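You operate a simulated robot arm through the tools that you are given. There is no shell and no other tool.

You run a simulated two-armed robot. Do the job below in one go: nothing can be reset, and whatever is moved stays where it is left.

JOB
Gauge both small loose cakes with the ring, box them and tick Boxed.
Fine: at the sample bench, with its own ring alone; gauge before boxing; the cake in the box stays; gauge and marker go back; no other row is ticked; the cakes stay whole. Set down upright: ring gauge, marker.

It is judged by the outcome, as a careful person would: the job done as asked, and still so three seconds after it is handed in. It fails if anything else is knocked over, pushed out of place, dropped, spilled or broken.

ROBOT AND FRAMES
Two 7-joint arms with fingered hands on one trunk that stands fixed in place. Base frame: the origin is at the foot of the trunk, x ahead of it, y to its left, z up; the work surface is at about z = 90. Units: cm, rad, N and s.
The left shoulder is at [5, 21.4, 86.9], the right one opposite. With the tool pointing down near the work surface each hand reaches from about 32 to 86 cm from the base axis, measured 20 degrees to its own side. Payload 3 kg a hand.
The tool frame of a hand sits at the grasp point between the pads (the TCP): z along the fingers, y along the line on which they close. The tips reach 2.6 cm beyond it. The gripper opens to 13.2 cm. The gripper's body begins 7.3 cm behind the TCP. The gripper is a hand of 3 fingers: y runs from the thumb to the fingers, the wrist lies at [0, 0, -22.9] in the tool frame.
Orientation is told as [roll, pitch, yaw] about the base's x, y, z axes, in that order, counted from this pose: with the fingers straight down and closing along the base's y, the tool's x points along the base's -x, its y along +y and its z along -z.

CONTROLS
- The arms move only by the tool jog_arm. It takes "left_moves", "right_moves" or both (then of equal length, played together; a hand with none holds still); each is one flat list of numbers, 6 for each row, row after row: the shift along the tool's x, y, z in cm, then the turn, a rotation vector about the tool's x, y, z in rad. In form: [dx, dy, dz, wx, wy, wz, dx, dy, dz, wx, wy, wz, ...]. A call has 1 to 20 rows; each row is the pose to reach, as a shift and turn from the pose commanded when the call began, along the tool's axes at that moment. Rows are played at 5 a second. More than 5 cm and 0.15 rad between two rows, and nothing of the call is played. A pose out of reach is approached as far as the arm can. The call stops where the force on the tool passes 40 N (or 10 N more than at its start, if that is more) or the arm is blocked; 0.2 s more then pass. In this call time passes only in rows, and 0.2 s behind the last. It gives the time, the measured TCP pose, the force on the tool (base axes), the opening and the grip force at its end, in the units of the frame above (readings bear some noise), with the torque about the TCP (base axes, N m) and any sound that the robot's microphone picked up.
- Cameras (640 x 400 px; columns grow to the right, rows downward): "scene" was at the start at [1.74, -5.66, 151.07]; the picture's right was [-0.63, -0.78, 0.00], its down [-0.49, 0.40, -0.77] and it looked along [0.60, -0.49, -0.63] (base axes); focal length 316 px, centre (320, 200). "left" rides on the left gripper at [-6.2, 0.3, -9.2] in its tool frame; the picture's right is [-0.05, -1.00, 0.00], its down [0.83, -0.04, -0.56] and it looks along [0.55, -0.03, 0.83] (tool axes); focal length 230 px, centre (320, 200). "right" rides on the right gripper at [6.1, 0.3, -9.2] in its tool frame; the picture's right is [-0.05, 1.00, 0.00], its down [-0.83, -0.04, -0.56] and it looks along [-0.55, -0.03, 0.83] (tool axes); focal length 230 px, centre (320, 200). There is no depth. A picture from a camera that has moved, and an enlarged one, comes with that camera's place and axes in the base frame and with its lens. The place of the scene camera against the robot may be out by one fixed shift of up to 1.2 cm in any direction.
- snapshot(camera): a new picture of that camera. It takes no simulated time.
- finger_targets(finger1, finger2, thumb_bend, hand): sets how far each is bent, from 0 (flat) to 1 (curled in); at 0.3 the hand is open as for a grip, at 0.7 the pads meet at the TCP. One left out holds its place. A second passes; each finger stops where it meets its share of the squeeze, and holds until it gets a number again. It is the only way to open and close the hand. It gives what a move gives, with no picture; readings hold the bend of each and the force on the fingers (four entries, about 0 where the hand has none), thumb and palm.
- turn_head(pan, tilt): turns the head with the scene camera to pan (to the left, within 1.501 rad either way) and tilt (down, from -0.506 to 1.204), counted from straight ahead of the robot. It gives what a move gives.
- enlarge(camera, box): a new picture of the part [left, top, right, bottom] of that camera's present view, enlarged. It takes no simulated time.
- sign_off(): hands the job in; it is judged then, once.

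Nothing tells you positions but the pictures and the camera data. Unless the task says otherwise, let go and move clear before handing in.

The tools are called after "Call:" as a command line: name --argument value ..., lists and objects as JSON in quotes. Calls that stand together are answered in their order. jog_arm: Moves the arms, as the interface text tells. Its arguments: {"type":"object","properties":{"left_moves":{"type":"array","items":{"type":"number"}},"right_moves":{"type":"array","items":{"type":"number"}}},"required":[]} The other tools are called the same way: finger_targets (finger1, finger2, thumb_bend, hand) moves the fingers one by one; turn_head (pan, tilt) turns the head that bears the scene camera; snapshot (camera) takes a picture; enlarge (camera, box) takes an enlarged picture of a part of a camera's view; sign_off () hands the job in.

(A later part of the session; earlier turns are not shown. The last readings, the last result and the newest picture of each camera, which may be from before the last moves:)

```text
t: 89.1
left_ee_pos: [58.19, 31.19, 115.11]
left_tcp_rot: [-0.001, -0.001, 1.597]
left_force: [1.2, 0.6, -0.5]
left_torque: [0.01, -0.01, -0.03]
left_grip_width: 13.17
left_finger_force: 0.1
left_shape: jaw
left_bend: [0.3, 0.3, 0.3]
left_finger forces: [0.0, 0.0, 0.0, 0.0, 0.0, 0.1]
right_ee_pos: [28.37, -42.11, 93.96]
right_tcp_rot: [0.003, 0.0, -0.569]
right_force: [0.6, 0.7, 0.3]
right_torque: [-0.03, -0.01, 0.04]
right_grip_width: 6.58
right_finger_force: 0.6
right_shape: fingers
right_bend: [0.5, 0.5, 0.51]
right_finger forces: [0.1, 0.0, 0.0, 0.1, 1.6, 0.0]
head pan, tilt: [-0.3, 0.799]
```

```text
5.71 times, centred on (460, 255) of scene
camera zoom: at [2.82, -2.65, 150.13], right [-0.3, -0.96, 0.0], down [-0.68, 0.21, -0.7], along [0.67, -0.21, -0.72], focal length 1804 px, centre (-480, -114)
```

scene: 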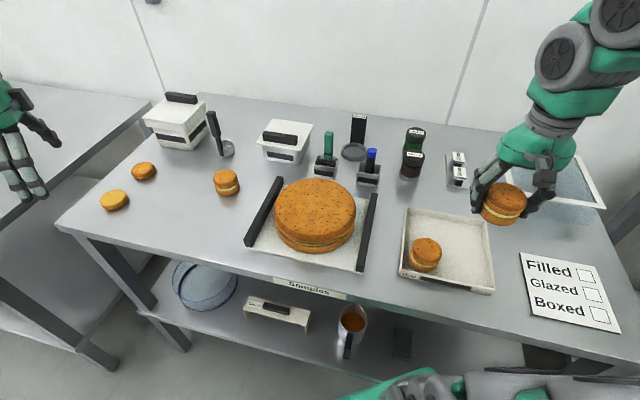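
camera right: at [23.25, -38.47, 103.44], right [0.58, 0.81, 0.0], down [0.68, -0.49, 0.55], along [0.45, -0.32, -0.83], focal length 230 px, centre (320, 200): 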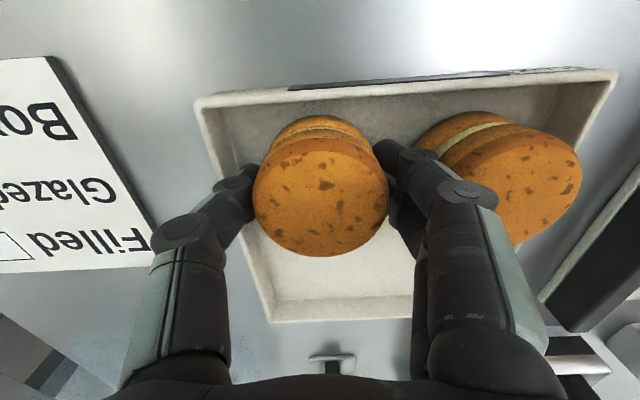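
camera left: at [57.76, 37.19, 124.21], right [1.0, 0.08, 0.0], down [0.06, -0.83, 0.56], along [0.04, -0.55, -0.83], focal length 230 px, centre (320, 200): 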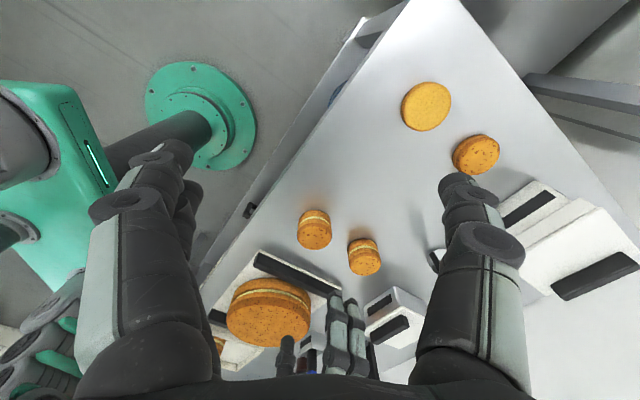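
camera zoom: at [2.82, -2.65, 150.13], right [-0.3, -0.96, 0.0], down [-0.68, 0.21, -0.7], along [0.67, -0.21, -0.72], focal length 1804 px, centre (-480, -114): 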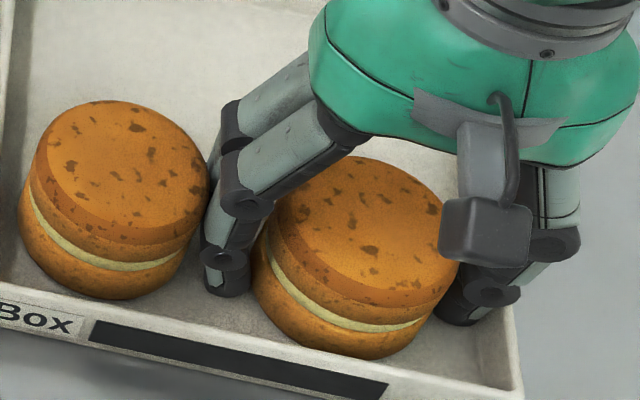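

The fingers slightly touched the resident cake (shift of about 2 mm), and the thumb meets the wall. I relax both by a hair and then lift straight up.

Call:
finger_targets --hand "right" --finger1 0.51 --finger2 0.51 --thumb_bend 0.508

Call:
jog_arm --right_moves '[0, -0.05, -0.5, 0, 0, 0, 0, -0.05, -1.1, 0, 0, 0, 0, -0.05, -1.8, 0, 0, 0]'

Call:
enlarge --camera "right" --box '[180, 60, 480, 250]'

Call:
enlarge --camera "scene" --box '[420, 220, 500, 290]'

```text
t: 90.1
left_ee_pos: [58.24, 31.05, 115.03]
left_tcp_rot: [-0.001, 0.001, 1.596]
left_force: [-0.6, 0.2, 0.5]
left_torque: [0.01, -0.02, 0.01]
left_grip_width: 13.19
left_finger_force: 0.0
left_shape: jaw
left_bend: [0.3, 0.3, 0.3]
left_finger forces: [0.0, 0.0, 0.1, 0.0, 0.1, 0.1]
right_ee_pos: [28.29, -42.08, 93.93]
right_tcp_rot: [0.006, 0.0, -0.569]
right_force: [0.6, 1.3, 0.3]
right_torque: [-0.03, -0.02, 0.01]
right_grip_width: 6.5
right_finger_force: 0.5
right_shape: fingers
right_bend: [0.51, 0.51, 0.51]
right_finger forces: [0.0, 0.1, 0.0, 0.0, 1.0, 0.1]
head pan, tilt: [-0.3, 0.799]
```

```text
t: 90.9
left_ee_pos: [58.19, 31.03, 114.97]
left_tcp_rot: [-0.001, -0.002, 1.597]
left_force: [-0.2, -0.1, -0.3]
left_torque: [-0.02, 0.03, -0.02]
left_grip_width: 13.18
left_finger_force: 0.0
left_shape: jaw
left_bend: [0.3, 0.3, 0.3]
left_finger forces: [0.0, 0.1, 0.0, 0.0, 0.1, 0.1]
right_ee_pos: [28.31, -42.02, 95.65]
right_tcp_rot: [0.006, -0.002, -0.569]
right_force: [-0.3, -1.2, 0.9]
right_torque: [-0.02, -0.01, 0.04]
right_grip_width: 6.61
right_finger_force: 0.2
right_shape: fingers
right_bend: [0.51, 0.51, 0.5]
right_finger forces: [0.0, 0.0, 0.0, 0.0, 0.1, 0.1]
head pan, tilt: [-0.3, 0.799]
```

```text
2.11 times, centred on (330, 155) of right
camera zoom: at [23.22, -38.48, 104.81], right [0.58, 0.81, 0.01], down [0.67, -0.49, 0.56], along [0.45, -0.32, -0.83], focal length 484 px, centre (299, 295)
```

zoom: 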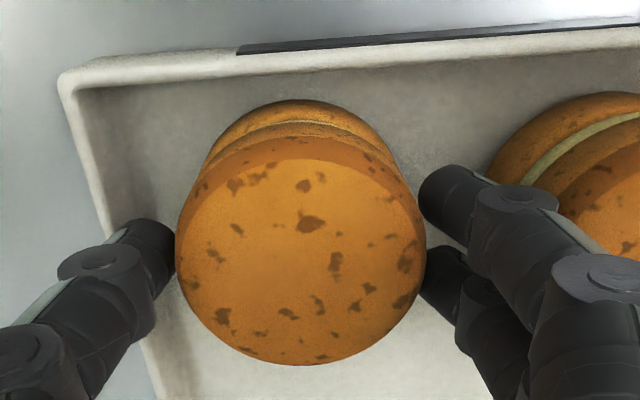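

```text
5.71 times, centred on (460, 255) of scene
camera zoom: at [2.81, -2.65, 150.13], right [-0.3, -0.96, 0.0], down [-0.68, 0.21, -0.7], along [0.67, -0.21, -0.72], focal length 1804 px, centre (-480, -114)
```

zoom: 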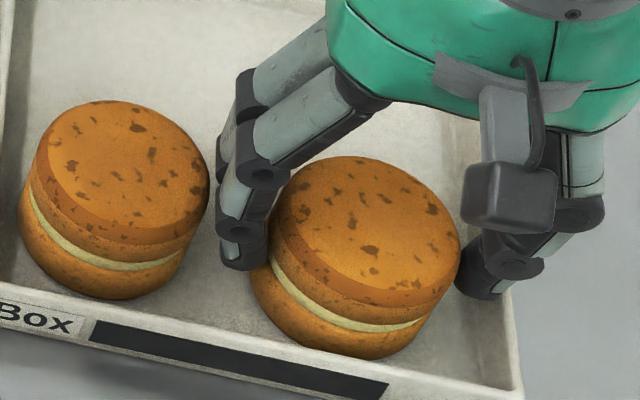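

Cake A stands in the box, free of the hand. I raise the hand, then return for cake B.

Call:
jog_arm --right_moves '[0, 0, -2, 0, 0, 0, 0, 0, -5, 0, 0, 0, 0, 0, -9, 0, 0, 0, 0, 0, -13, 0, 0, 0, 0, 0, -16.3, 0, 0, 0]'

Call:
finger_targets --hand "right" --finger1 0.42 --finger2 0.42 --thumb_bend 0.42

Call:
jog_arm --right_moves '[-0.74, 4.28, 0.31, 0, 0, 0, -1.47, 8.56, 0.61, 0, 0, 0, -2.21, 12.84, 0.92, 0, 0, 0, -2.94, 17.11, 1.23, 0, 0, 0, -3.68, 21.39, 1.54, 0, 0, 0, -4.41, 25.67, 1.84, 0, 0, 0, -5.15, 29.95, 2.15, 0, 0, 0, -5.89, 34.23, 2.46, 0, 0, 0, -6.62, 38.51, 2.76, 0, 0, 0, -7.36, 42.79, 3.07, 0, 0, 0, -8.09, 47.06, 3.38, 0, 0, 0, -8.83, 51.34, 3.69, 0, 0, 0, -9.56, 55.62, 3.99, 0, 0, 0, -10.3, 59.9, 4.3, 0, 0, 0]'

Call:
snapshot --camera "right"

Call:
snapshot --camera "scene"

```text
t: 92.1
left_ee_pos: [58.13, 31.16, 114.99]
left_tcp_rot: [0.0, -0.001, 1.597]
left_force: [-0.7, -0.2, 0.3]
left_torque: [0.02, 0.01, 0.01]
left_grip_width: 13.16
left_finger_force: 0.0
left_shape: jaw
left_bend: [0.3, 0.3, 0.3]
left_finger forces: [0.0, 0.0, 0.0, 0.0, 0.1, 0.0]
right_ee_pos: [28.15, -42.14, 111.91]
right_tcp_rot: [0.004, 0.002, -0.569]
right_force: [0.4, -1.0, -0.6]
right_torque: [0.03, -0.01, -0.02]
right_grip_width: 6.62
right_finger_force: 0.1
right_shape: fingers
right_bend: [0.51, 0.51, 0.5]
right_finger forces: [0.1, 0.0, 0.0, 0.1, 0.0, 0.1]
head pan, tilt: [-0.3, 0.799]
```

```text
t: 93.1
left_ee_pos: [58.05, 31.19, 115.01]
left_tcp_rot: [-0.001, 0.0, 1.595]
left_force: [0.9, -0.7, 0.2]
left_torque: [-0.01, 0.02, 0.0]
left_grip_width: 13.17
left_finger_force: 0.1
left_shape: jaw
left_bend: [0.3, 0.3, 0.3]
left_finger forces: [0.1, 0.1, 0.0, 0.0, 0.0, 0.0]
right_ee_pos: [28.14, -42.12, 111.78]
right_tcp_rot: [0.006, -0.001, -0.568]
right_force: [-0.8, -0.3, -0.8]
right_torque: [-0.03, -0.01, 0.04]
right_grip_width: 9.43
right_finger_force: 0.0
right_shape: fingers
right_bend: [0.42, 0.42, 0.42]
right_finger forces: [0.1, 0.0, 0.0, 0.0, 0.1, 0.1]
head pan, tilt: [-0.3, 0.799]
```

```text
t: 96.1
left_ee_pos: [58.15, 31.08, 114.91]
left_tcp_rot: [0.001, 0.001, 1.598]
left_force: [-0.4, -0.3, 0.3]
left_torque: [0.03, 0.04, 0.02]
left_grip_width: 13.17
left_finger_force: 0.0
left_shape: jaw
left_bend: [0.3, 0.3, 0.3]
left_finger forces: [0.0, 0.0, 0.0, 0.1, 0.0, 0.0]
right_ee_pos: [69.29, 2.5, 107.78]
right_tcp_rot: [0.009, 0.001, -0.569]
right_force: [0.0, -0.4, 0.8]
right_torque: [-0.01, -0.02, -0.01]
right_grip_width: 9.46
right_finger_force: 0.1
right_shape: fingers
right_bend: [0.42, 0.42, 0.42]
right_finger forces: [0.0, 0.0, 0.1, 0.0, 0.0, 0.0]
head pan, tilt: [-0.3, 0.799]
```

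```text
taken
camera right: at [64.2, 6.06, 116.85], right [0.58, 0.81, 0.01], down [0.67, -0.49, 0.56], along [0.46, -0.32, -0.83], focal length 230 px, centre (320, 200)
```

right: 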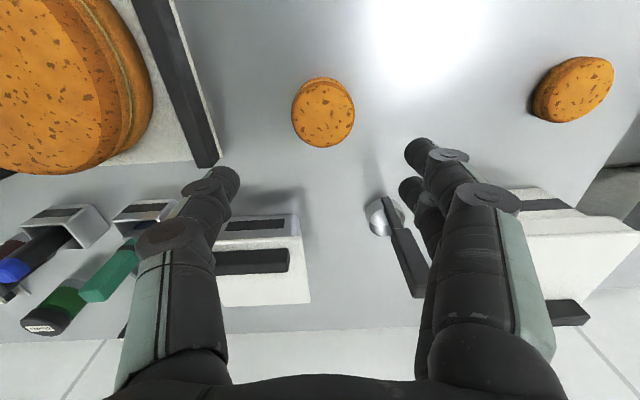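

```text
taken
```

scene: 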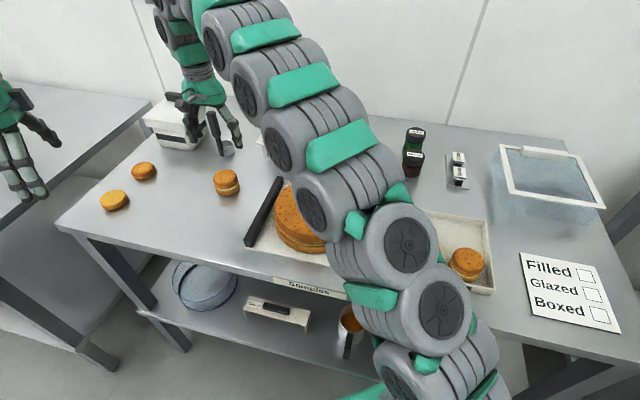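

Cake B is nearly centred under the hand. I correct 0.3 cm and descend to it.

Call:
jog_arm --right_moves '[0.18, 0.15, 3.0, 0, 0, 0, 0.35, 0.3, 6.5, 0, 0, 0, 0.35, 0.3, 9.7, 0, 0, 0]'

Call:
snapshot --camera "right"

Call:
enlarge --camera "scene" --box '[160, 110, 280, 210]'

```text
t: 96.9
left_ee_pos: [58.18, 31.17, 114.96]
left_tcp_rot: [0.001, 0.001, 1.598]
left_force: [0.4, -0.4, 0.7]
left_torque: [0.01, 0.01, 0.01]
left_grip_width: 13.18
left_finger_force: 0.2
left_shape: jaw
left_bend: [0.3, 0.3, 0.3]
left_finger forces: [0.0, 0.0, 0.1, 0.0, 0.0, 0.1]
right_ee_pos: [69.03, 3.22, 98.43]
right_tcp_rot: [0.003, 0.0, -0.569]
right_force: [0.7, -0.4, 0.1]
right_torque: [-0.03, 0.02, 0.01]
right_grip_width: 9.44
right_finger_force: 0.1
right_shape: fingers
right_bend: [0.42, 0.42, 0.42]
right_finger forces: [0.1, 0.1, 0.0, 0.1, 0.1, 0.0]
head pan, tilt: [-0.3, 0.799]
```

```text
taken
camera right: at [63.95, 6.7, 107.45], right [0.58, 0.81, 0.0], down [0.68, -0.49, 0.55], along [0.45, -0.32, -0.83], focal length 230 px, centre (320, 200)
```

right: 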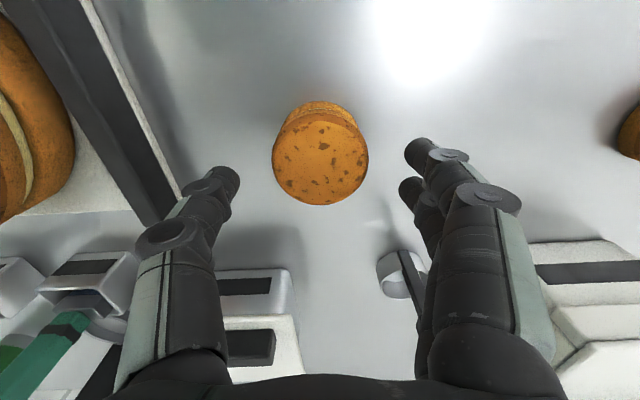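

```text
4.00 times, centred on (220, 160) of scene
camera zoom: at [2.82, -2.66, 150.13], right [-0.3, -0.96, 0.0], down [-0.68, 0.21, -0.7], along [0.67, -0.21, -0.72], focal length 1263 px, centre (720, 360)
```

zoom: 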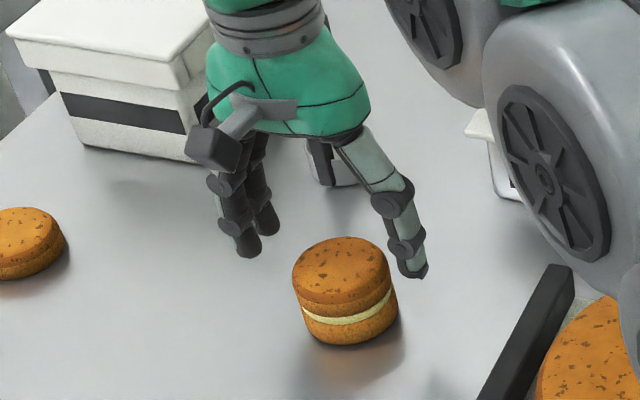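

Well centred. Descending around cake B.

Call:
jog_arm --right_moves '[-0.1, 0, 1.5, 0, 0, 0, -0.1, 0, 3.0, 0, 0, 0, -0.1, 0, 4.2, 0, 0, 0, -0.1, 0, 4.95, 0, 0, 0]'

Call:
finger_targets --hand "right" --finger1 0.515 --finger2 0.515 --thumb_bend 0.515

Call:
snapshot --camera "right"

```text
t: 97.9
left_ee_pos: [58.06, 31.21, 114.85]
left_tcp_rot: [0.0, 0.0, 1.597]
left_force: [-1.3, -0.4, -0.1]
left_torque: [0.05, 0.01, -0.02]
left_grip_width: 13.18
left_finger_force: 0.1
left_shape: jaw
left_bend: [0.3, 0.3, 0.3]
left_finger forces: [0.1, 0.1, 0.0, 0.0, 0.0, 0.1]
right_ee_pos: [69.19, 3.17, 93.29]
right_tcp_rot: [0.008, -0.001, -0.569]
right_force: [-0.1, -0.4, -0.2]
right_torque: [0.01, -0.01, -0.03]
right_grip_width: 9.45
right_finger_force: 0.0
right_shape: fingers
right_bend: [0.42, 0.42, 0.42]
right_finger forces: [0.0, 0.0, 0.0, 0.0, 0.0, 0.0]
head pan, tilt: [-0.3, 0.799]
```

```text
t: 98.9
left_ee_pos: [58.15, 31.21, 115.04]
left_tcp_rot: [-0.001, 0.002, 1.596]
left_force: [-0.5, -0.2, -0.2]
left_torque: [-0.01, -0.03, -0.02]
left_grip_width: 13.19
left_finger_force: 0.1
left_shape: jaw
left_bend: [0.3, 0.3, 0.3]
left_finger forces: [0.0, 0.1, 0.0, 0.0, 0.0, 0.0]
right_ee_pos: [69.28, 3.1, 93.22]
right_tcp_rot: [0.007, 0.0, -0.57]
right_force: [0.1, -0.3, 0.4]
right_torque: [-0.03, 0.01, 0.02]
right_grip_width: 6.53
right_finger_force: 1.0
right_shape: fingers
right_bend: [0.51, 0.51, 0.51]
right_finger forces: [0.0, 0.1, 0.1, 0.0, 1.2, 0.0]
head pan, tilt: [-0.3, 0.799]
```

```text
taken
camera right: at [64.06, 6.69, 102.44], right [0.58, 0.81, 0.01], down [0.68, -0.49, 0.55], along [0.45, -0.32, -0.83], focal length 230 px, centre (320, 200)
```

right: 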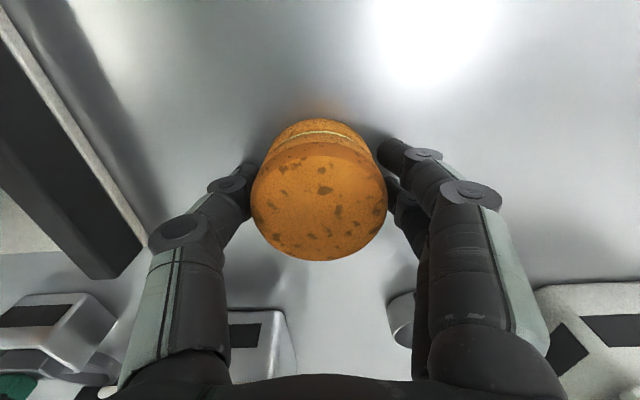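

Thumb has contact; now I close to the same gentle grip as before and lift a little.

Call:
finger_targets --hand "right" --finger1 0.56 --finger2 0.56 --thumb_bend 0.56

Call:
jog_arm --right_moves '[0, 0, -0.4, 0, 0, 0, 0, 0, -0.9, 0, 0, 0, 0, 0, -1.6, 0, 0, 0, 0, 0, -2.5, 0, 0, 0]'

Call:
snapshot --camera "right"

Call:
enlarge --camera "scene" --box '[160, 110, 280, 210]'

```text
t: 99.9
left_ee_pos: [58.11, 31.2, 115.05]
left_tcp_rot: [0.002, 0.0, 1.598]
left_force: [-0.7, -0.9, -0.1]
left_torque: [-0.01, 0.01, 0.0]
left_grip_width: 13.17
left_finger_force: 0.0
left_shape: jaw
left_bend: [0.3, 0.3, 0.3]
left_finger forces: [0.0, 0.1, 0.0, 0.0, 0.2, 0.0]
right_ee_pos: [69.11, 3.17, 93.21]
right_tcp_rot: [0.006, -0.001, -0.566]
right_force: [0.1, -0.2, 1.1]
right_torque: [-0.06, 0.02, -0.02]
right_grip_width: 5.98
right_finger_force: 4.3
right_shape: fingers
right_bend: [0.53, 0.53, 0.54]
right_finger forces: [2.3, 2.0, 0.0, 0.0, 4.6, 0.1]
head pan, tilt: [-0.3, 0.799]
```

```text
t: 100.9
left_ee_pos: [58.26, 31.25, 114.91]
left_tcp_rot: [0.0, 0.0, 1.597]
left_force: [0.8, -0.4, 0.9]
left_torque: [0.03, 0.02, -0.01]
left_grip_width: 13.19
left_finger_force: 0.1
left_shape: jaw
left_bend: [0.3, 0.3, 0.3]
left_finger forces: [0.0, 0.0, 0.0, 0.0, 0.1, 0.1]
right_ee_pos: [69.07, 3.0, 95.78]
right_tcp_rot: [0.006, 0.0, -0.568]
right_force: [0.7, 0.5, -0.7]
right_torque: [-0.02, 0.0, 0.0]
right_grip_width: 5.99
right_finger_force: 4.6
right_shape: fingers
right_bend: [0.53, 0.53, 0.54]
right_finger forces: [2.2, 2.0, 0.1, 0.0, 4.2, 0.1]
head pan, tilt: [-0.3, 0.799]
```

```text
taken
camera right: at [64.05, 6.66, 104.87], right [0.58, 0.81, 0.01], down [0.68, -0.49, 0.56], along [0.45, -0.32, -0.83], focal length 230 px, centre (320, 200)
```

right: 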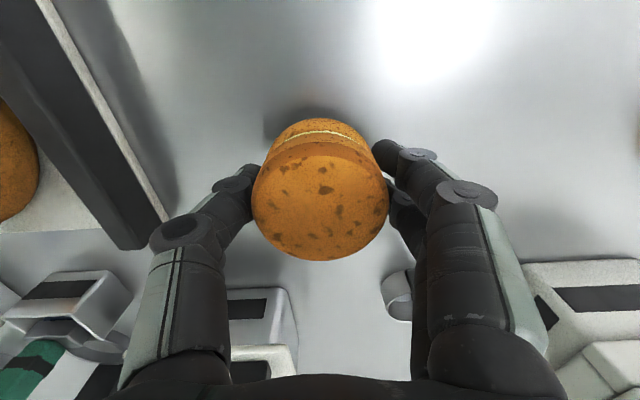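

```text
4.00 times, centred on (220, 160) of scene
camera zoom: at [2.82, -2.65, 150.13], right [-0.3, -0.96, 0.0], down [-0.68, 0.21, -0.7], along [0.67, -0.21, -0.72], focal length 1263 px, centre (720, 360)
```

zoom: 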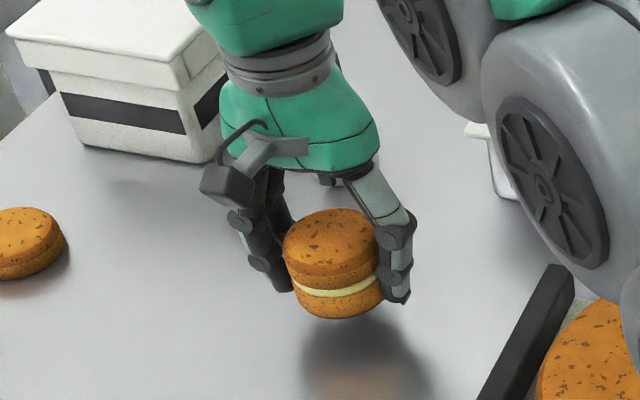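

Cake B is held level. I raise it and carry it to the far-middle of the box.

Call:
jog_arm --right_moves '[0, 0, -1.5, 0, 0, 0, 0, 0, -4, 0, 0, 0, 0, 0, -7, 0, 0, 0, 0, 0, -9.8, 0, 0, 0, 0, 0, -11.5, 0, 0, 0]'

Call:
jog_arm --right_moves '[0.04, -1.5, -0.1, 0, 0, 0, 0.11, -4, -0.27, 0, 0, 0, 0.2, -7.5, -0.5, 0, 0, 0, 0.3, -11.5, -0.77, 0, 0, 0, 0.41, -15.5, -1.04, 0, 0, 0, 0.52, -19.5, -1.3, 0, 0, 0, 0.62, -23.5, -1.57, 0, 0, 0, 0.73, -27.5, -1.84, 0, 0, 0, 0.83, -31.5, -2.1, 0, 0, 0, 0.94, -35.5, -2.37, 0, 0, 0, 1.05, -39.5, -2.64, 0, 0, 0, 1.15, -43.5, -2.91, 0, 0, 0, 1.25, -47, -3.14, 0, 0, 0, 1.33, -50.3, -3.36, 0, 0, 0, 1.4, -53, -3.54, 0, 0, 0, 1.46, -55.2, -3.69, 0, 0, 0, 1.5, -56.6, -3.78, 0, 0, 0]'

Call:
snapshot --camera "right"

Call:
snapshot --camera "scene"

```text
t: 102.1
left_ee_pos: [58.23, 31.17, 114.88]
left_tcp_rot: [0.001, 0.001, 1.597]
left_force: [-0.1, 0.2, -0.7]
left_torque: [0.0, 0.04, -0.01]
left_grip_width: 13.19
left_finger_force: 0.0
left_shape: jaw
left_bend: [0.3, 0.3, 0.3]
left_finger forces: [0.1, 0.0, 0.0, 0.0, 0.0, 0.0]
right_ee_pos: [69.41, 3.01, 107.38]
right_tcp_rot: [0.008, 0.0, -0.57]
right_force: [-0.2, -0.3, -1.0]
right_torque: [0.01, 0.0, -0.02]
right_grip_width: 5.94
right_finger_force: 4.1
right_shape: fingers
right_bend: [0.53, 0.53, 0.54]
right_finger forces: [2.2, 2.1, 0.0, 0.0, 4.2, 0.1]
head pan, tilt: [-0.3, 0.799]
```

```text
t: 105.7
left_ee_pos: [58.1, 31.19, 114.9]
left_tcp_rot: [0.0, 0.0, 1.596]
left_force: [0.1, 0.2, 0.7]
left_torque: [-0.02, -0.01, 0.05]
left_grip_width: 13.19
left_finger_force: 0.0
left_shape: jaw
left_bend: [0.3, 0.3, 0.3]
left_finger forces: [0.0, 0.0, 0.1, 0.0, 0.0, 0.0]
right_ee_pos: [37.32, -43.8, 110.62]
right_tcp_rot: [0.007, 0.0, -0.567]
right_force: [0.6, -0.3, -2.3]
right_torque: [-0.01, 0.0, 0.0]
right_grip_width: 5.95
right_finger_force: 4.4
right_shape: fingers
right_bend: [0.53, 0.53, 0.54]
right_finger forces: [2.0, 2.2, 0.0, 0.0, 4.1, 0.1]
head pan, tilt: [-0.3, 0.799]
```

```text
taken
camera right: at [32.24, -40.21, 119.85], right [0.58, 0.81, 0.01], down [0.68, -0.49, 0.55], along [0.45, -0.32, -0.83], focal length 230 px, centre (320, 200)
```

right: 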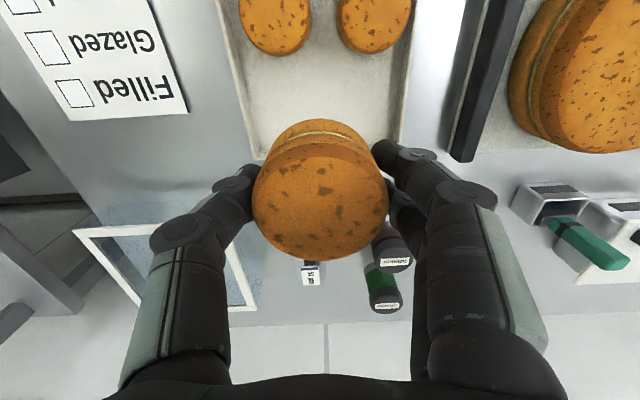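

```text
taken
```

scene: 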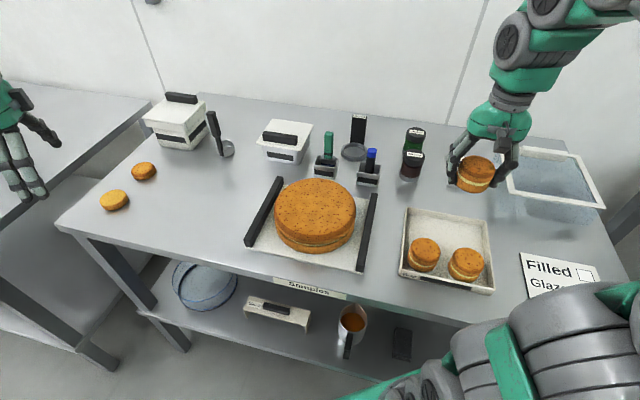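

I zoom in to verify the far wall's position before lowering.

Call:
enlarge --camera "right" --box '[200, 0, 440, 180]'

Call:
enlarge --camera "scene" --box '[390, 130, 530, 300]'

```text
2.22 times, centred on (320, 90) of right
camera zoom: at [32.24, -40.21, 119.85], right [0.58, 0.81, 0.01], down [0.68, -0.49, 0.55], along [0.45, -0.32, -0.83], focal length 511 px, centre (320, 444)
```

zoom: 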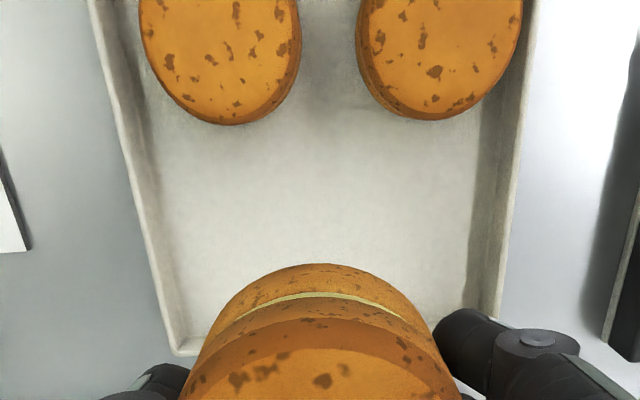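

```text
2.35 times, centred on (460, 215) of scene
camera zoom: at [2.82, -2.66, 150.13], right [-0.3, -0.96, 0.0], down [-0.68, 0.21, -0.7], along [0.67, -0.21, -0.72], focal length 743 px, centre (-9, 165)
```

zoom: 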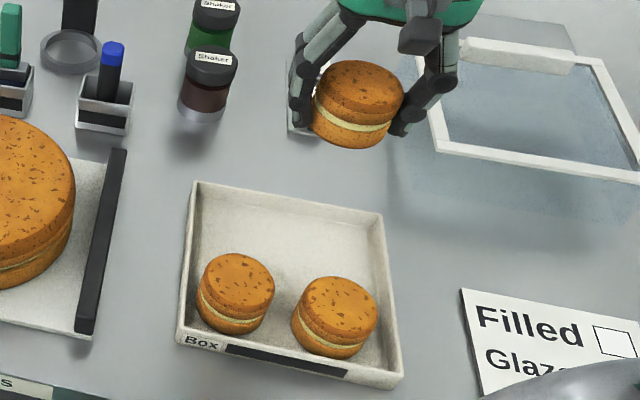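

There is over 1.5 cm to the far wall and 2.5 cm to the other cakes. I lower cake B.

Call:
jog_arm --right_moves '[0, 0, 2, 0, 0, 0, 0, 0, 5, 0, 0, 0, 0, 0, 9, 0, 0, 0, 0, 0, 12.5, 0, 0, 0, 0, 0, 15, 0, 0, 0, 0, 0, 16.2, 0, 0, 0]'

Call:
snapshot --camera "right"

Call:
enlarge --camera "scene" --box '[390, 180, 520, 300]'

```text
t: 107.1
left_ee_pos: [58.17, 31.18, 115.02]
left_tcp_rot: [0.001, 0.001, 1.597]
left_force: [-0.1, 0.1, 0.1]
left_torque: [-0.02, 0.02, 0.02]
left_grip_width: 13.19
left_finger_force: 0.0
left_shape: jaw
left_bend: [0.3, 0.3, 0.3]
left_finger forces: [0.1, 0.0, 0.0, 0.0, 0.0, 0.0]
right_ee_pos: [37.21, -43.73, 94.54]
right_tcp_rot: [0.006, -0.001, -0.568]
right_force: [-0.4, 0.0, -1.0]
right_torque: [-0.03, -0.01, 0.03]
right_grip_width: 5.93
right_finger_force: 4.3
right_shape: fingers
right_bend: [0.53, 0.53, 0.54]
right_finger forces: [2.1, 2.1, 0.0, 0.0, 4.1, 0.0]
head pan, tilt: [-0.3, 0.799]
```

```text
taken
camera right: at [32.09, -40.18, 103.66], right [0.58, 0.81, 0.0], down [0.68, -0.49, 0.55], along [0.45, -0.32, -0.83], focal length 230 px, centre (320, 200)
```

right: 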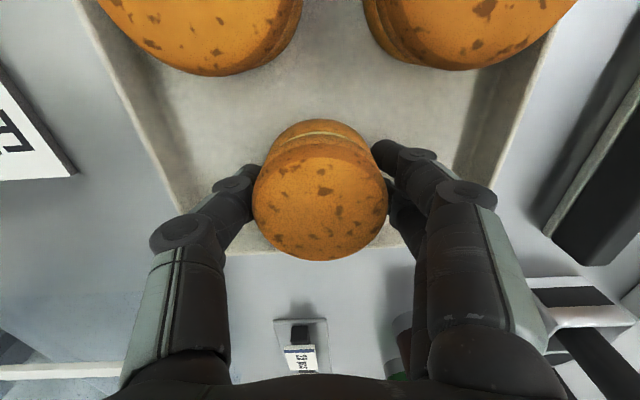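

```text
3.33 times, centred on (455, 240) of scene
camera zoom: at [2.82, -2.66, 150.13], right [-0.3, -0.96, 0.0], down [-0.68, 0.21, -0.7], along [0.67, -0.21, -0.72], focal length 1052 px, centre (-130, 67)
```

zoom: 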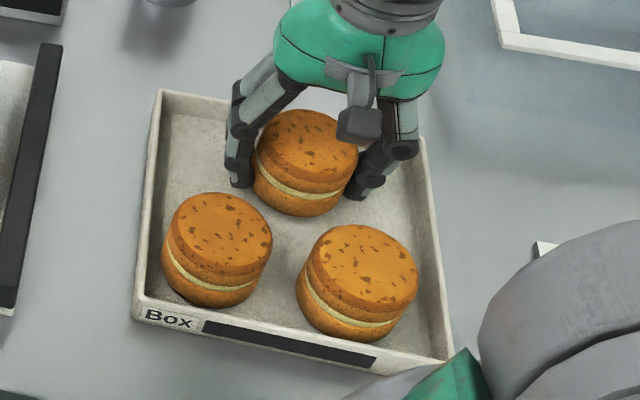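

Everything has room. I lower the last bit until it touches.

Call:
jog_arm --right_moves '[0, 0, 0.3, 0, 0, 0, 0, 0, 0.6, 0, 0, 0, 0, 0, 0.7, 0, 0, 0]'

Call:
jog_arm --right_moves '[0, 0, 0.08, 0, 0, 0, 0, 0, 0.15, 0, 0, 0]'

```text
t: 107.9
left_ee_pos: [58.2, 31.15, 114.98]
left_tcp_rot: [0.002, 0.0, 1.598]
left_force: [0.2, -0.2, 0.4]
left_torque: [-0.02, -0.01, -0.01]
left_grip_width: 13.19
left_finger_force: 0.0
left_shape: jaw
left_bend: [0.3, 0.3, 0.3]
left_finger forces: [0.1, 0.1, 0.1, 0.0, 0.0, 0.0]
right_ee_pos: [37.23, -43.83, 93.86]
right_tcp_rot: [0.006, 0.0, -0.569]
right_force: [0.3, 0.5, -0.8]
right_torque: [-0.01, -0.04, -0.02]
right_grip_width: 5.94
right_finger_force: 4.2
right_shape: fingers
right_bend: [0.53, 0.53, 0.54]
right_finger forces: [2.1, 2.2, 0.1, 0.0, 4.1, 0.0]
head pan, tilt: [-0.3, 0.799]
```

```text
t: 108.5
left_ee_pos: [58.24, 31.13, 114.79]
left_tcp_rot: [0.0, -0.001, 1.597]
left_force: [-0.4, -0.4, -0.2]
left_torque: [0.02, -0.02, 0.01]
left_grip_width: 13.2
left_finger_force: 0.0
left_shape: jaw
left_bend: [0.3, 0.3, 0.3]
left_finger forces: [0.0, 0.1, 0.0, 0.1, 0.0, 0.1]
right_ee_pos: [37.48, -43.77, 93.62]
right_tcp_rot: [0.006, -0.001, -0.569]
right_force: [-2.3, 1.7, 11.9]
right_torque: [-0.18, 0.24, -0.04]
right_grip_width: 5.95
right_finger_force: 9.5
right_shape: fingers
right_bend: [0.53, 0.53, 0.54]
right_finger forces: [3.3, 2.8, 0.1, 0.0, 12.6, 0.1]
head pan, tilt: [-0.3, 0.799]
```

Firm contact (12 N); I back off a hair and release.

Call:
jog_arm --right_moves '[0, 0, -0.12, 0, 0, 0]'

Call:
finger_targets --hand "right" --finger1 0.5 --finger2 0.5 --thumb_bend 0.5

Call:
snapshot --camera "right"

Call:
enlarge --camera "scene" --box '[390, 180, 520, 300]'

```text
t: 108.9
left_ee_pos: [58.22, 31.13, 115.05]
left_tcp_rot: [0.0, 0.0, 1.597]
left_force: [-0.8, -0.9, 0.7]
left_torque: [-0.01, -0.03, 0.02]
left_grip_width: 13.19
left_finger_force: 0.2
left_shape: jaw
left_bend: [0.3, 0.3, 0.3]
left_finger forces: [0.0, 0.0, 0.0, 0.1, 0.0, 0.1]
right_ee_pos: [37.33, -43.66, 93.92]
right_tcp_rot: [0.005, -0.001, -0.57]
right_force: [-0.3, 0.1, -1.1]
right_torque: [-0.01, 0.05, -0.03]
right_grip_width: 5.92
right_finger_force: 4.4
right_shape: fingers
right_bend: [0.53, 0.53, 0.54]
right_finger forces: [2.3, 2.4, 0.0, 0.1, 4.4, 0.1]
head pan, tilt: [-0.3, 0.799]
```

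```text
t: 109.9
left_ee_pos: [58.18, 31.03, 114.88]
left_tcp_rot: [0.0, 0.0, 1.597]
left_force: [-0.9, 0.3, -0.4]
left_torque: [0.0, -0.03, 0.0]
left_grip_width: 13.18
left_finger_force: 0.1
left_shape: jaw
left_bend: [0.3, 0.3, 0.3]
left_finger forces: [0.0, 0.1, 0.0, 0.0, 0.1, 0.1]
right_ee_pos: [37.3, -43.7, 93.81]
right_tcp_rot: [0.005, 0.0, -0.567]
right_force: [0.1, 1.5, -0.1]
right_torque: [-0.02, -0.01, 0.03]
right_grip_width: 6.67
right_finger_force: 0.0
right_shape: fingers
right_bend: [0.5, 0.5, 0.5]
right_finger forces: [0.0, 0.0, 0.1, 0.1, 0.0, 0.0]
head pan, tilt: [-0.3, 0.799]
```

```text
taken
camera right: at [32.32, -40.14, 103.01], right [0.58, 0.81, 0.0], down [0.68, -0.49, 0.55], along [0.45, -0.32, -0.83], focal length 230 px, centre (320, 200)
```

right: 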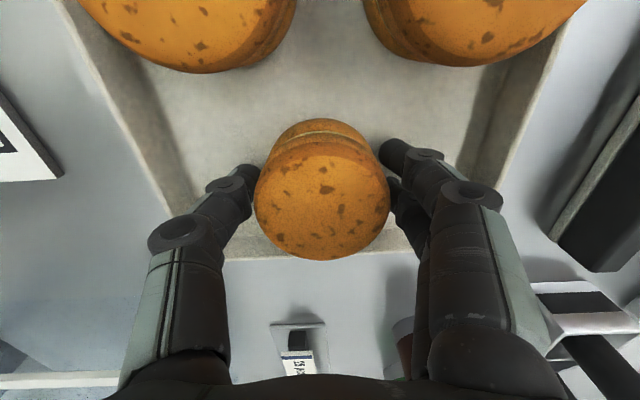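

```text
3.33 times, centred on (455, 240) of scene
camera zoom: at [2.82, -2.66, 150.13], right [-0.3, -0.96, 0.0], down [-0.68, 0.21, -0.7], along [0.67, -0.21, -0.72], focal length 1052 px, centre (-130, 67)
```

zoom: 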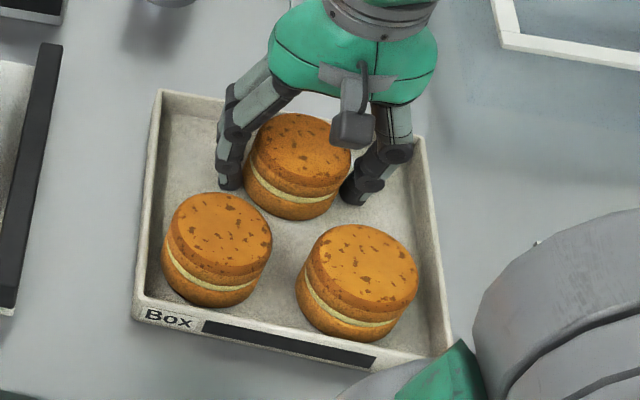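

Cake B rests in the box. I open a bit more and rise clear.

Call:
finger_targets --hand "right" --finger1 0.47 --finger2 0.47 --thumb_bend 0.47

Call:
jog_arm --right_moves '[0, 0, -1, 0, 0, 0, 0, 0, -3, 0, 0, 0, 0, 0, -6, 0, 0, 0, 0, 0, -10, 0, 0, 0, 0, 0, -14, 0, 0, 0, 0, 0, -18, 0, 0, 0]'

Call:
snapshot --camera "right"

Call:
snapshot --camera "scene"

```text
t: 110.9
left_ee_pos: [58.26, 31.15, 115.01]
left_tcp_rot: [0.0, 0.0, 1.597]
left_force: [0.7, -0.3, -0.4]
left_torque: [-0.01, -0.03, 0.03]
left_grip_width: 13.17
left_finger_force: 0.0
left_shape: jaw
left_bend: [0.3, 0.3, 0.3]
left_finger forces: [0.0, 0.0, 0.0, 0.1, 0.0, 0.0]
right_ee_pos: [37.34, -43.69, 93.93]
right_tcp_rot: [0.006, 0.0, -0.57]
right_force: [0.6, -0.2, 0.2]
right_torque: [0.01, 0.0, -0.01]
right_grip_width: 7.74
right_finger_force: 0.0
right_shape: fingers
right_bend: [0.47, 0.47, 0.47]
right_finger forces: [0.1, 0.1, 0.0, 0.0, 0.1, 0.0]
head pan, tilt: [-0.3, 0.799]
```

```text
t: 112.3
left_ee_pos: [58.32, 31.05, 114.91]
left_tcp_rot: [-0.001, -0.001, 1.596]
left_force: [-0.1, 0.2, -0.2]
left_torque: [0.0, 0.01, 0.04]
left_grip_width: 13.17
left_finger_force: 0.0
left_shape: jaw
left_bend: [0.3, 0.3, 0.3]
left_finger forces: [0.1, 0.0, 0.0, 0.1, 0.0, 0.0]
right_ee_pos: [37.06, -43.9, 112.05]
right_tcp_rot: [0.006, 0.0, -0.568]
right_force: [0.5, -0.2, 0.0]
right_torque: [-0.03, 0.01, 0.03]
right_grip_width: 7.72
right_finger_force: 0.0
right_shape: fingers
right_bend: [0.47, 0.47, 0.47]
right_finger forces: [0.0, 0.1, 0.1, 0.1, 0.0, 0.0]
head pan, tilt: [-0.3, 0.799]
```

```text
taken
camera right: at [32.05, -40.36, 121.12], right [0.58, 0.81, 0.01], down [0.67, -0.49, 0.56], along [0.45, -0.32, -0.83], focal length 230 px, centre (320, 200)
```

right: 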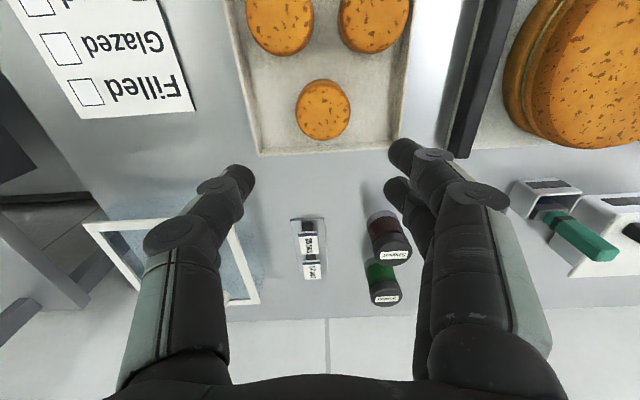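

```text
taken
```

scene: 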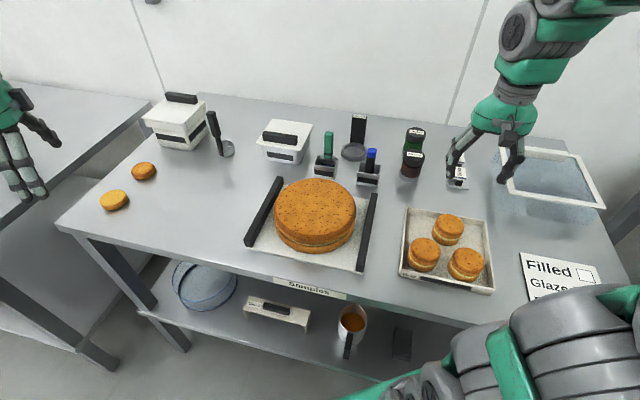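

All three cakes stand in the box, whole. Next the marker: I move the right hand above it.

Call:
jog_arm --right_moves '[-2.13, 2.99, 0.58, 0, 0, 0, -4.27, 5.98, 1.17, 0, 0, 0, -6.4, 8.97, 1.75, 0, 0, 0, -8.53, 11.95, 2.34, 0, 0, 0, -10.66, 14.94, 2.92, 0, 0, 0, -12.8, 17.93, 3.5, 0, 0, 0, -14.93, 20.92, 4.1, 0, 0, 0]'

Call:
snapshot --camera "right"

Call:
enlarge --camera "right" --box '[240, 80, 400, 200]'

Call:
snapshot --camera "scene"

```text
t: 113.9
left_ee_pos: [58.22, 31.12, 114.83]
left_tcp_rot: [-0.001, 0.0, 1.598]
left_force: [0.7, -0.5, 0.1]
left_torque: [0.02, 0.0, -0.05]
left_grip_width: 13.18
left_finger_force: 0.1
left_shape: jaw
left_bend: [0.3, 0.3, 0.3]
left_finger forces: [0.0, 0.0, 0.0, 0.1, 0.0, 0.1]
right_ee_pos: [61.43, -34.46, 108.06]
right_tcp_rot: [0.005, -0.001, -0.569]
right_force: [0.0, -0.4, 0.2]
right_torque: [-0.05, -0.01, 0.02]
right_grip_width: 7.74
right_finger_force: 0.0
right_shape: fingers
right_bend: [0.47, 0.47, 0.47]
right_finger forces: [0.1, 0.0, 0.0, 0.0, 0.0, 0.0]
head pan, tilt: [-0.3, 0.799]
```

```text
taken
camera right: at [56.27, -30.82, 117.1], right [0.58, 0.81, 0.01], down [0.67, -0.49, 0.56], along [0.45, -0.32, -0.83], focal length 230 px, centre (320, 200)
```

right: 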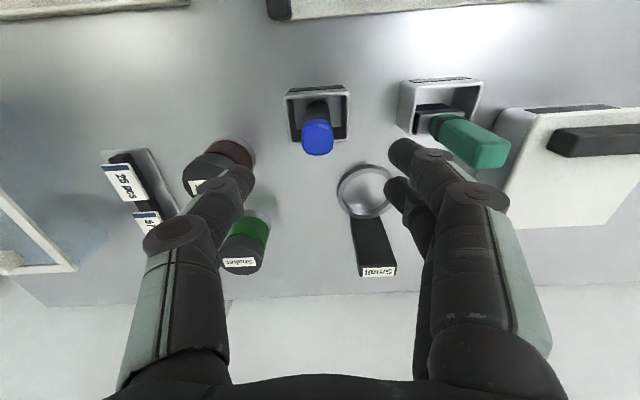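

```text
3.33 times, centred on (320, 140) of right
camera zoom: at [56.27, -30.82, 117.1], right [0.58, 0.81, 0.01], down [0.67, -0.49, 0.56], along [0.45, -0.32, -0.83], focal length 767 px, centre (320, 400)
```

zoom: 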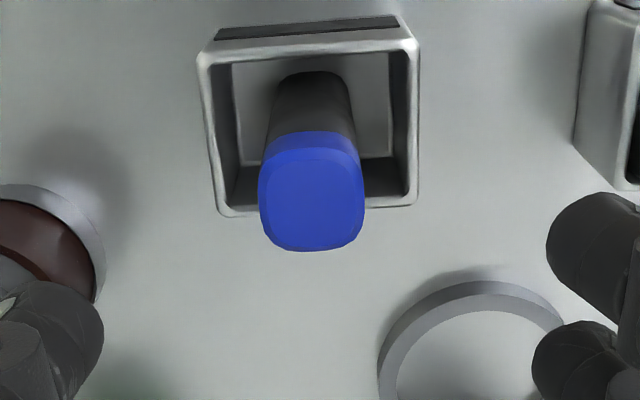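

```text
taken
```

scene: 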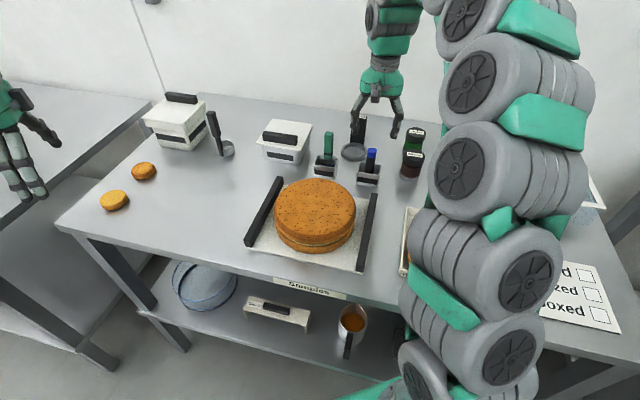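

The marker stands vertical, its top almost under the hand. I correct slightly and descend so the pads are around its upper part.

Call:
jog_arm --right_moves '[0.09, -0.12, 2.5, 0, 0, 0, 0.18, -0.25, 5, 0, 0, 0, 0.18, -0.25, 7.5, 0, 0, 0, 0.18, -0.25, 9.7, 0, 0, 0]'

Call:
snapshot --camera "right"

Call:
enlarge --camera "scene" --box '[320, 100, 430, 200]'

```text
t: 114.9
left_ee_pos: [58.21, 31.18, 114.96]
left_tcp_rot: [-0.001, -0.001, 1.598]
left_force: [-0.5, 0.4, 0.0]
left_torque: [-0.02, -0.03, -0.03]
left_grip_width: 13.21
left_finger_force: 0.0
left_shape: jaw
left_bend: [0.3, 0.3, 0.3]
left_finger forces: [0.0, 0.0, 0.0, 0.0, 0.0, 0.0]
right_ee_pos: [60.93, -34.19, 98.34]
right_tcp_rot: [0.005, 0.0, -0.57]
right_force: [-0.1, 0.0, -0.3]
right_torque: [-0.01, 0.02, -0.02]
right_grip_width: 7.74
right_finger_force: 0.0
right_shape: fingers
right_bend: [0.47, 0.47, 0.47]
right_finger forces: [0.0, 0.0, 0.0, 0.0, 0.1, 0.0]
head pan, tilt: [-0.3, 0.799]
```

```text
taken
camera right: at [55.87, -30.56, 107.42], right [0.58, 0.81, 0.01], down [0.68, -0.49, 0.55], along [0.45, -0.32, -0.83], focal length 230 px, centre (320, 200)
```

right: 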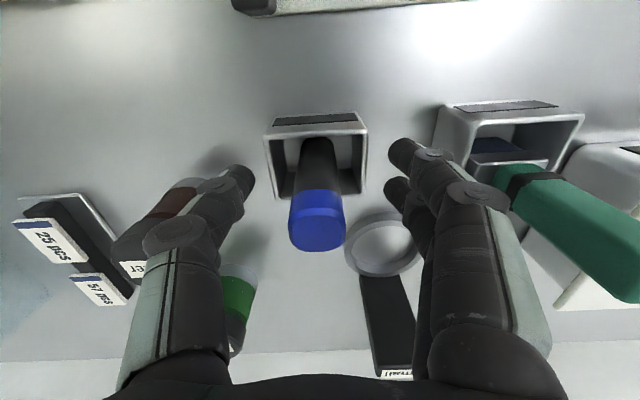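

```text
4.00 times, centred on (375, 150) of scene
camera zoom: at [2.82, -2.66, 150.13], right [-0.3, -0.96, 0.0], down [-0.68, 0.21, -0.7], along [0.67, -0.21, -0.72], focal length 1263 px, centre (100, 400)
```

zoom: 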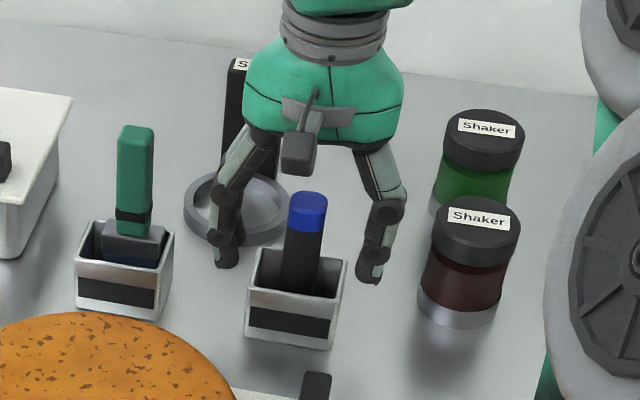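

A small lateral trim, then close on the marker.

Call:
jog_arm --right_moves '[-0.1, -0.18, 0, 0, 0, 0, -0.1, -0.18, 0.1, 0, 0, 0]'

Call:
finger_targets --hand "right" --finger1 0.6 --finger2 0.6 --thumb_bend 0.6

Call:
snapshot --camera "right"

```text
t: 115.5
left_ee_pos: [58.15, 31.13, 114.92]
left_tcp_rot: [0.001, -0.001, 1.596]
left_force: [-0.2, 0.4, 0.4]
left_torque: [0.0, -0.01, 0.03]
left_grip_width: 13.18
left_finger_force: 0.0
left_shape: jaw
left_bend: [0.3, 0.3, 0.3]
left_finger forces: [0.2, 0.1, 0.0, 0.0, 0.0, 0.1]
right_ee_pos: [60.86, -34.42, 98.1]
right_tcp_rot: [0.005, -0.002, -0.569]
right_force: [-0.2, -0.5, -0.6]
right_torque: [-0.02, -0.01, 0.02]
right_grip_width: 7.76
right_finger_force: 0.1
right_shape: fingers
right_bend: [0.47, 0.47, 0.47]
right_finger forces: [0.0, 0.0, 0.0, 0.1, 0.0, 0.1]
head pan, tilt: [-0.3, 0.799]
```

```text
t: 116.5
left_ee_pos: [58.14, 31.06, 114.93]
left_tcp_rot: [0.0, 0.001, 1.596]
left_force: [-0.2, 0.6, -0.2]
left_torque: [-0.02, -0.02, 0.02]
left_grip_width: 13.2
left_finger_force: 0.1
left_shape: jaw
left_bend: [0.3, 0.3, 0.3]
left_finger forces: [0.1, 0.0, 0.0, 0.1, 0.1, 0.0]
right_ee_pos: [60.94, -34.32, 98.15]
right_tcp_rot: [0.005, 0.0, -0.57]
right_force: [-0.3, -1.0, 0.1]
right_torque: [0.02, -0.02, 0.0]
right_grip_width: 3.56
right_finger_force: 0.1
right_shape: fingers
right_bend: [0.6, 0.6, 0.6]
right_finger forces: [0.0, 0.0, 0.0, 0.0, 0.0, 0.0]
head pan, tilt: [-0.3, 0.799]
```

```text
taken
camera right: at [55.84, -30.84, 107.23], right [0.58, 0.81, 0.0], down [0.68, -0.49, 0.55], along [0.45, -0.32, -0.83], focal length 230 px, centre (320, 200)
```

right: 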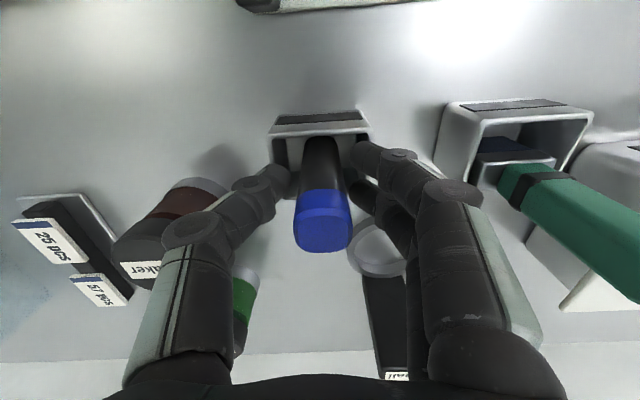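

The marker is centred between the pads. I close to a firm grip.

Call:
finger_targets --hand "right" --finger1 0.72 --finger2 0.72 --thumb_bend 0.72

Call:
snapshot --camera "right"

Call:
enlarge --camera "scene" --box '[320, 100, 430, 200]'

```text
t: 117.5
left_ee_pos: [58.21, 31.14, 114.96]
left_tcp_rot: [0.0, 0.001, 1.597]
left_force: [-0.5, -0.7, 0.5]
left_torque: [0.0, -0.04, -0.01]
left_grip_width: 13.17
left_finger_force: 0.0
left_shape: jaw
left_bend: [0.3, 0.3, 0.3]
left_finger forces: [0.0, 0.0, 0.0, 0.0, 0.0, 0.0]
right_ee_pos: [61.0, -34.47, 98.1]
right_tcp_rot: [0.005, 0.0, -0.569]
right_force: [0.1, 0.1, 0.1]
right_torque: [0.0, 0.01, 0.03]
right_grip_width: 2.27
right_finger_force: 13.3
right_shape: fingers
right_bend: [0.67, 0.67, 0.66]
right_finger forces: [6.4, 6.4, 0.0, 0.0, 12.7, 0.1]
head pan, tilt: [-0.3, 0.799]
```

```text
taken
camera right: at [55.84, -30.84, 107.23], right [0.58, 0.81, 0.0], down [0.68, -0.49, 0.55], along [0.45, -0.32, -0.83], focal length 230 px, centre (320, 200)
```

right: 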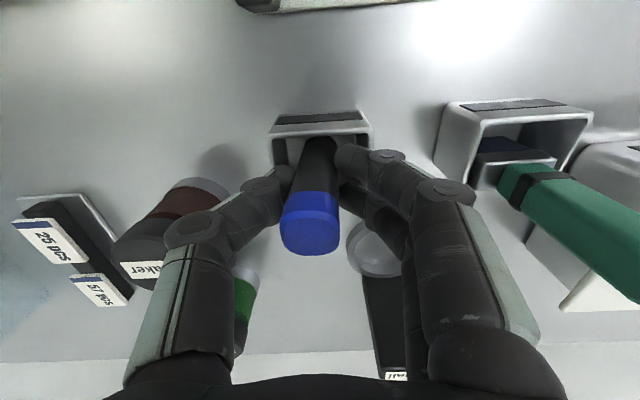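

```text
4.00 times, centred on (375, 150) of scene
camera zoom: at [2.82, -2.66, 150.13], right [-0.3, -0.96, 0.0], down [-0.68, 0.21, -0.7], along [0.67, -0.21, -0.72], focal length 1263 px, centre (100, 400)
```

zoom: 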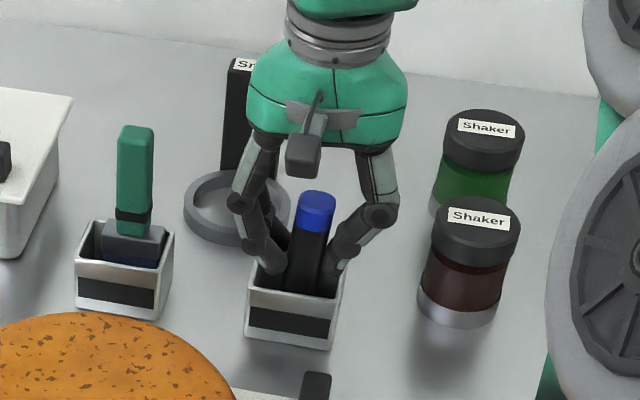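

Firm 13 N grip. I lift the marker straight out of its holder.

Call:
jog_arm --right_moves '[0, 0, -0.6, 0, 0, 0, 0, 0, -1.6, 0, 0, 0, 0, 0, -3, 0, 0, 0, 0, 0, -5, 0, 0, 0, 0, 0, -8, 0, 0, 0, 0, 0, -11, 0, 0, 0]'

Call:
snapshot --camera "right"

Call:
enlarge --camera "scene" --box '[310, 60, 440, 190]'

```text
t: 118.9
left_ee_pos: [58.14, 31.19, 114.97]
left_tcp_rot: [-0.001, -0.001, 1.597]
left_force: [0.6, -0.4, -0.4]
left_torque: [-0.03, -0.02, -0.04]
left_grip_width: 13.21
left_finger_force: 0.1
left_shape: jaw
left_bend: [0.3, 0.3, 0.3]
left_finger forces: [0.0, 0.0, 0.0, 0.1, 0.0, 0.1]
right_ee_pos: [61.13, -34.46, 109.23]
right_tcp_rot: [0.006, 0.0, -0.57]
right_force: [0.9, -0.9, -0.4]
right_torque: [0.0, 0.02, -0.02]
right_grip_width: 2.26
right_finger_force: 13.1
right_shape: fingers
right_bend: [0.67, 0.67, 0.66]
right_finger forces: [6.4, 6.4, 0.1, 0.0, 12.8, 0.1]
head pan, tilt: [-0.3, 0.799]
```

```text
taken
camera right: at [56.16, -30.94, 118.36], right [0.58, 0.81, 0.0], down [0.68, -0.49, 0.55], along [0.45, -0.32, -0.83], focal length 230 px, centre (320, 200)
```

right: 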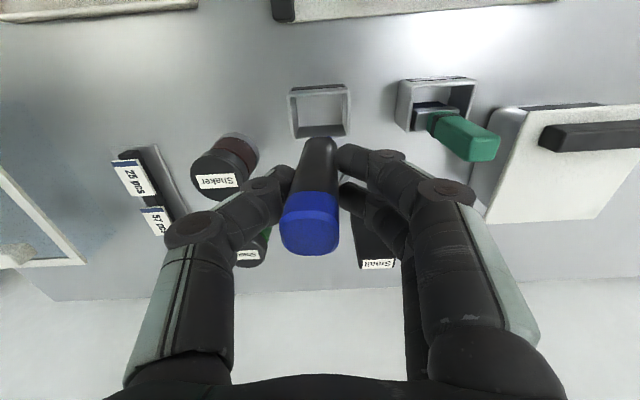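

```text
3.08 times, centred on (375, 125) of scene
camera zoom: at [2.81, -2.66, 150.13], right [-0.3, -0.96, 0.0], down [-0.68, 0.21, -0.7], along [0.67, -0.21, -0.72], focal length 972 px, centre (151, 431)
```

zoom: 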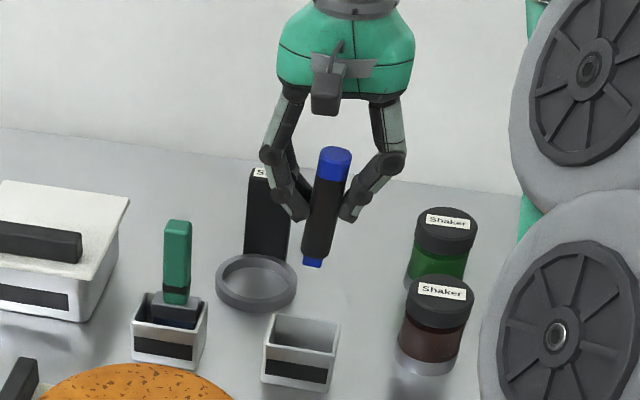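

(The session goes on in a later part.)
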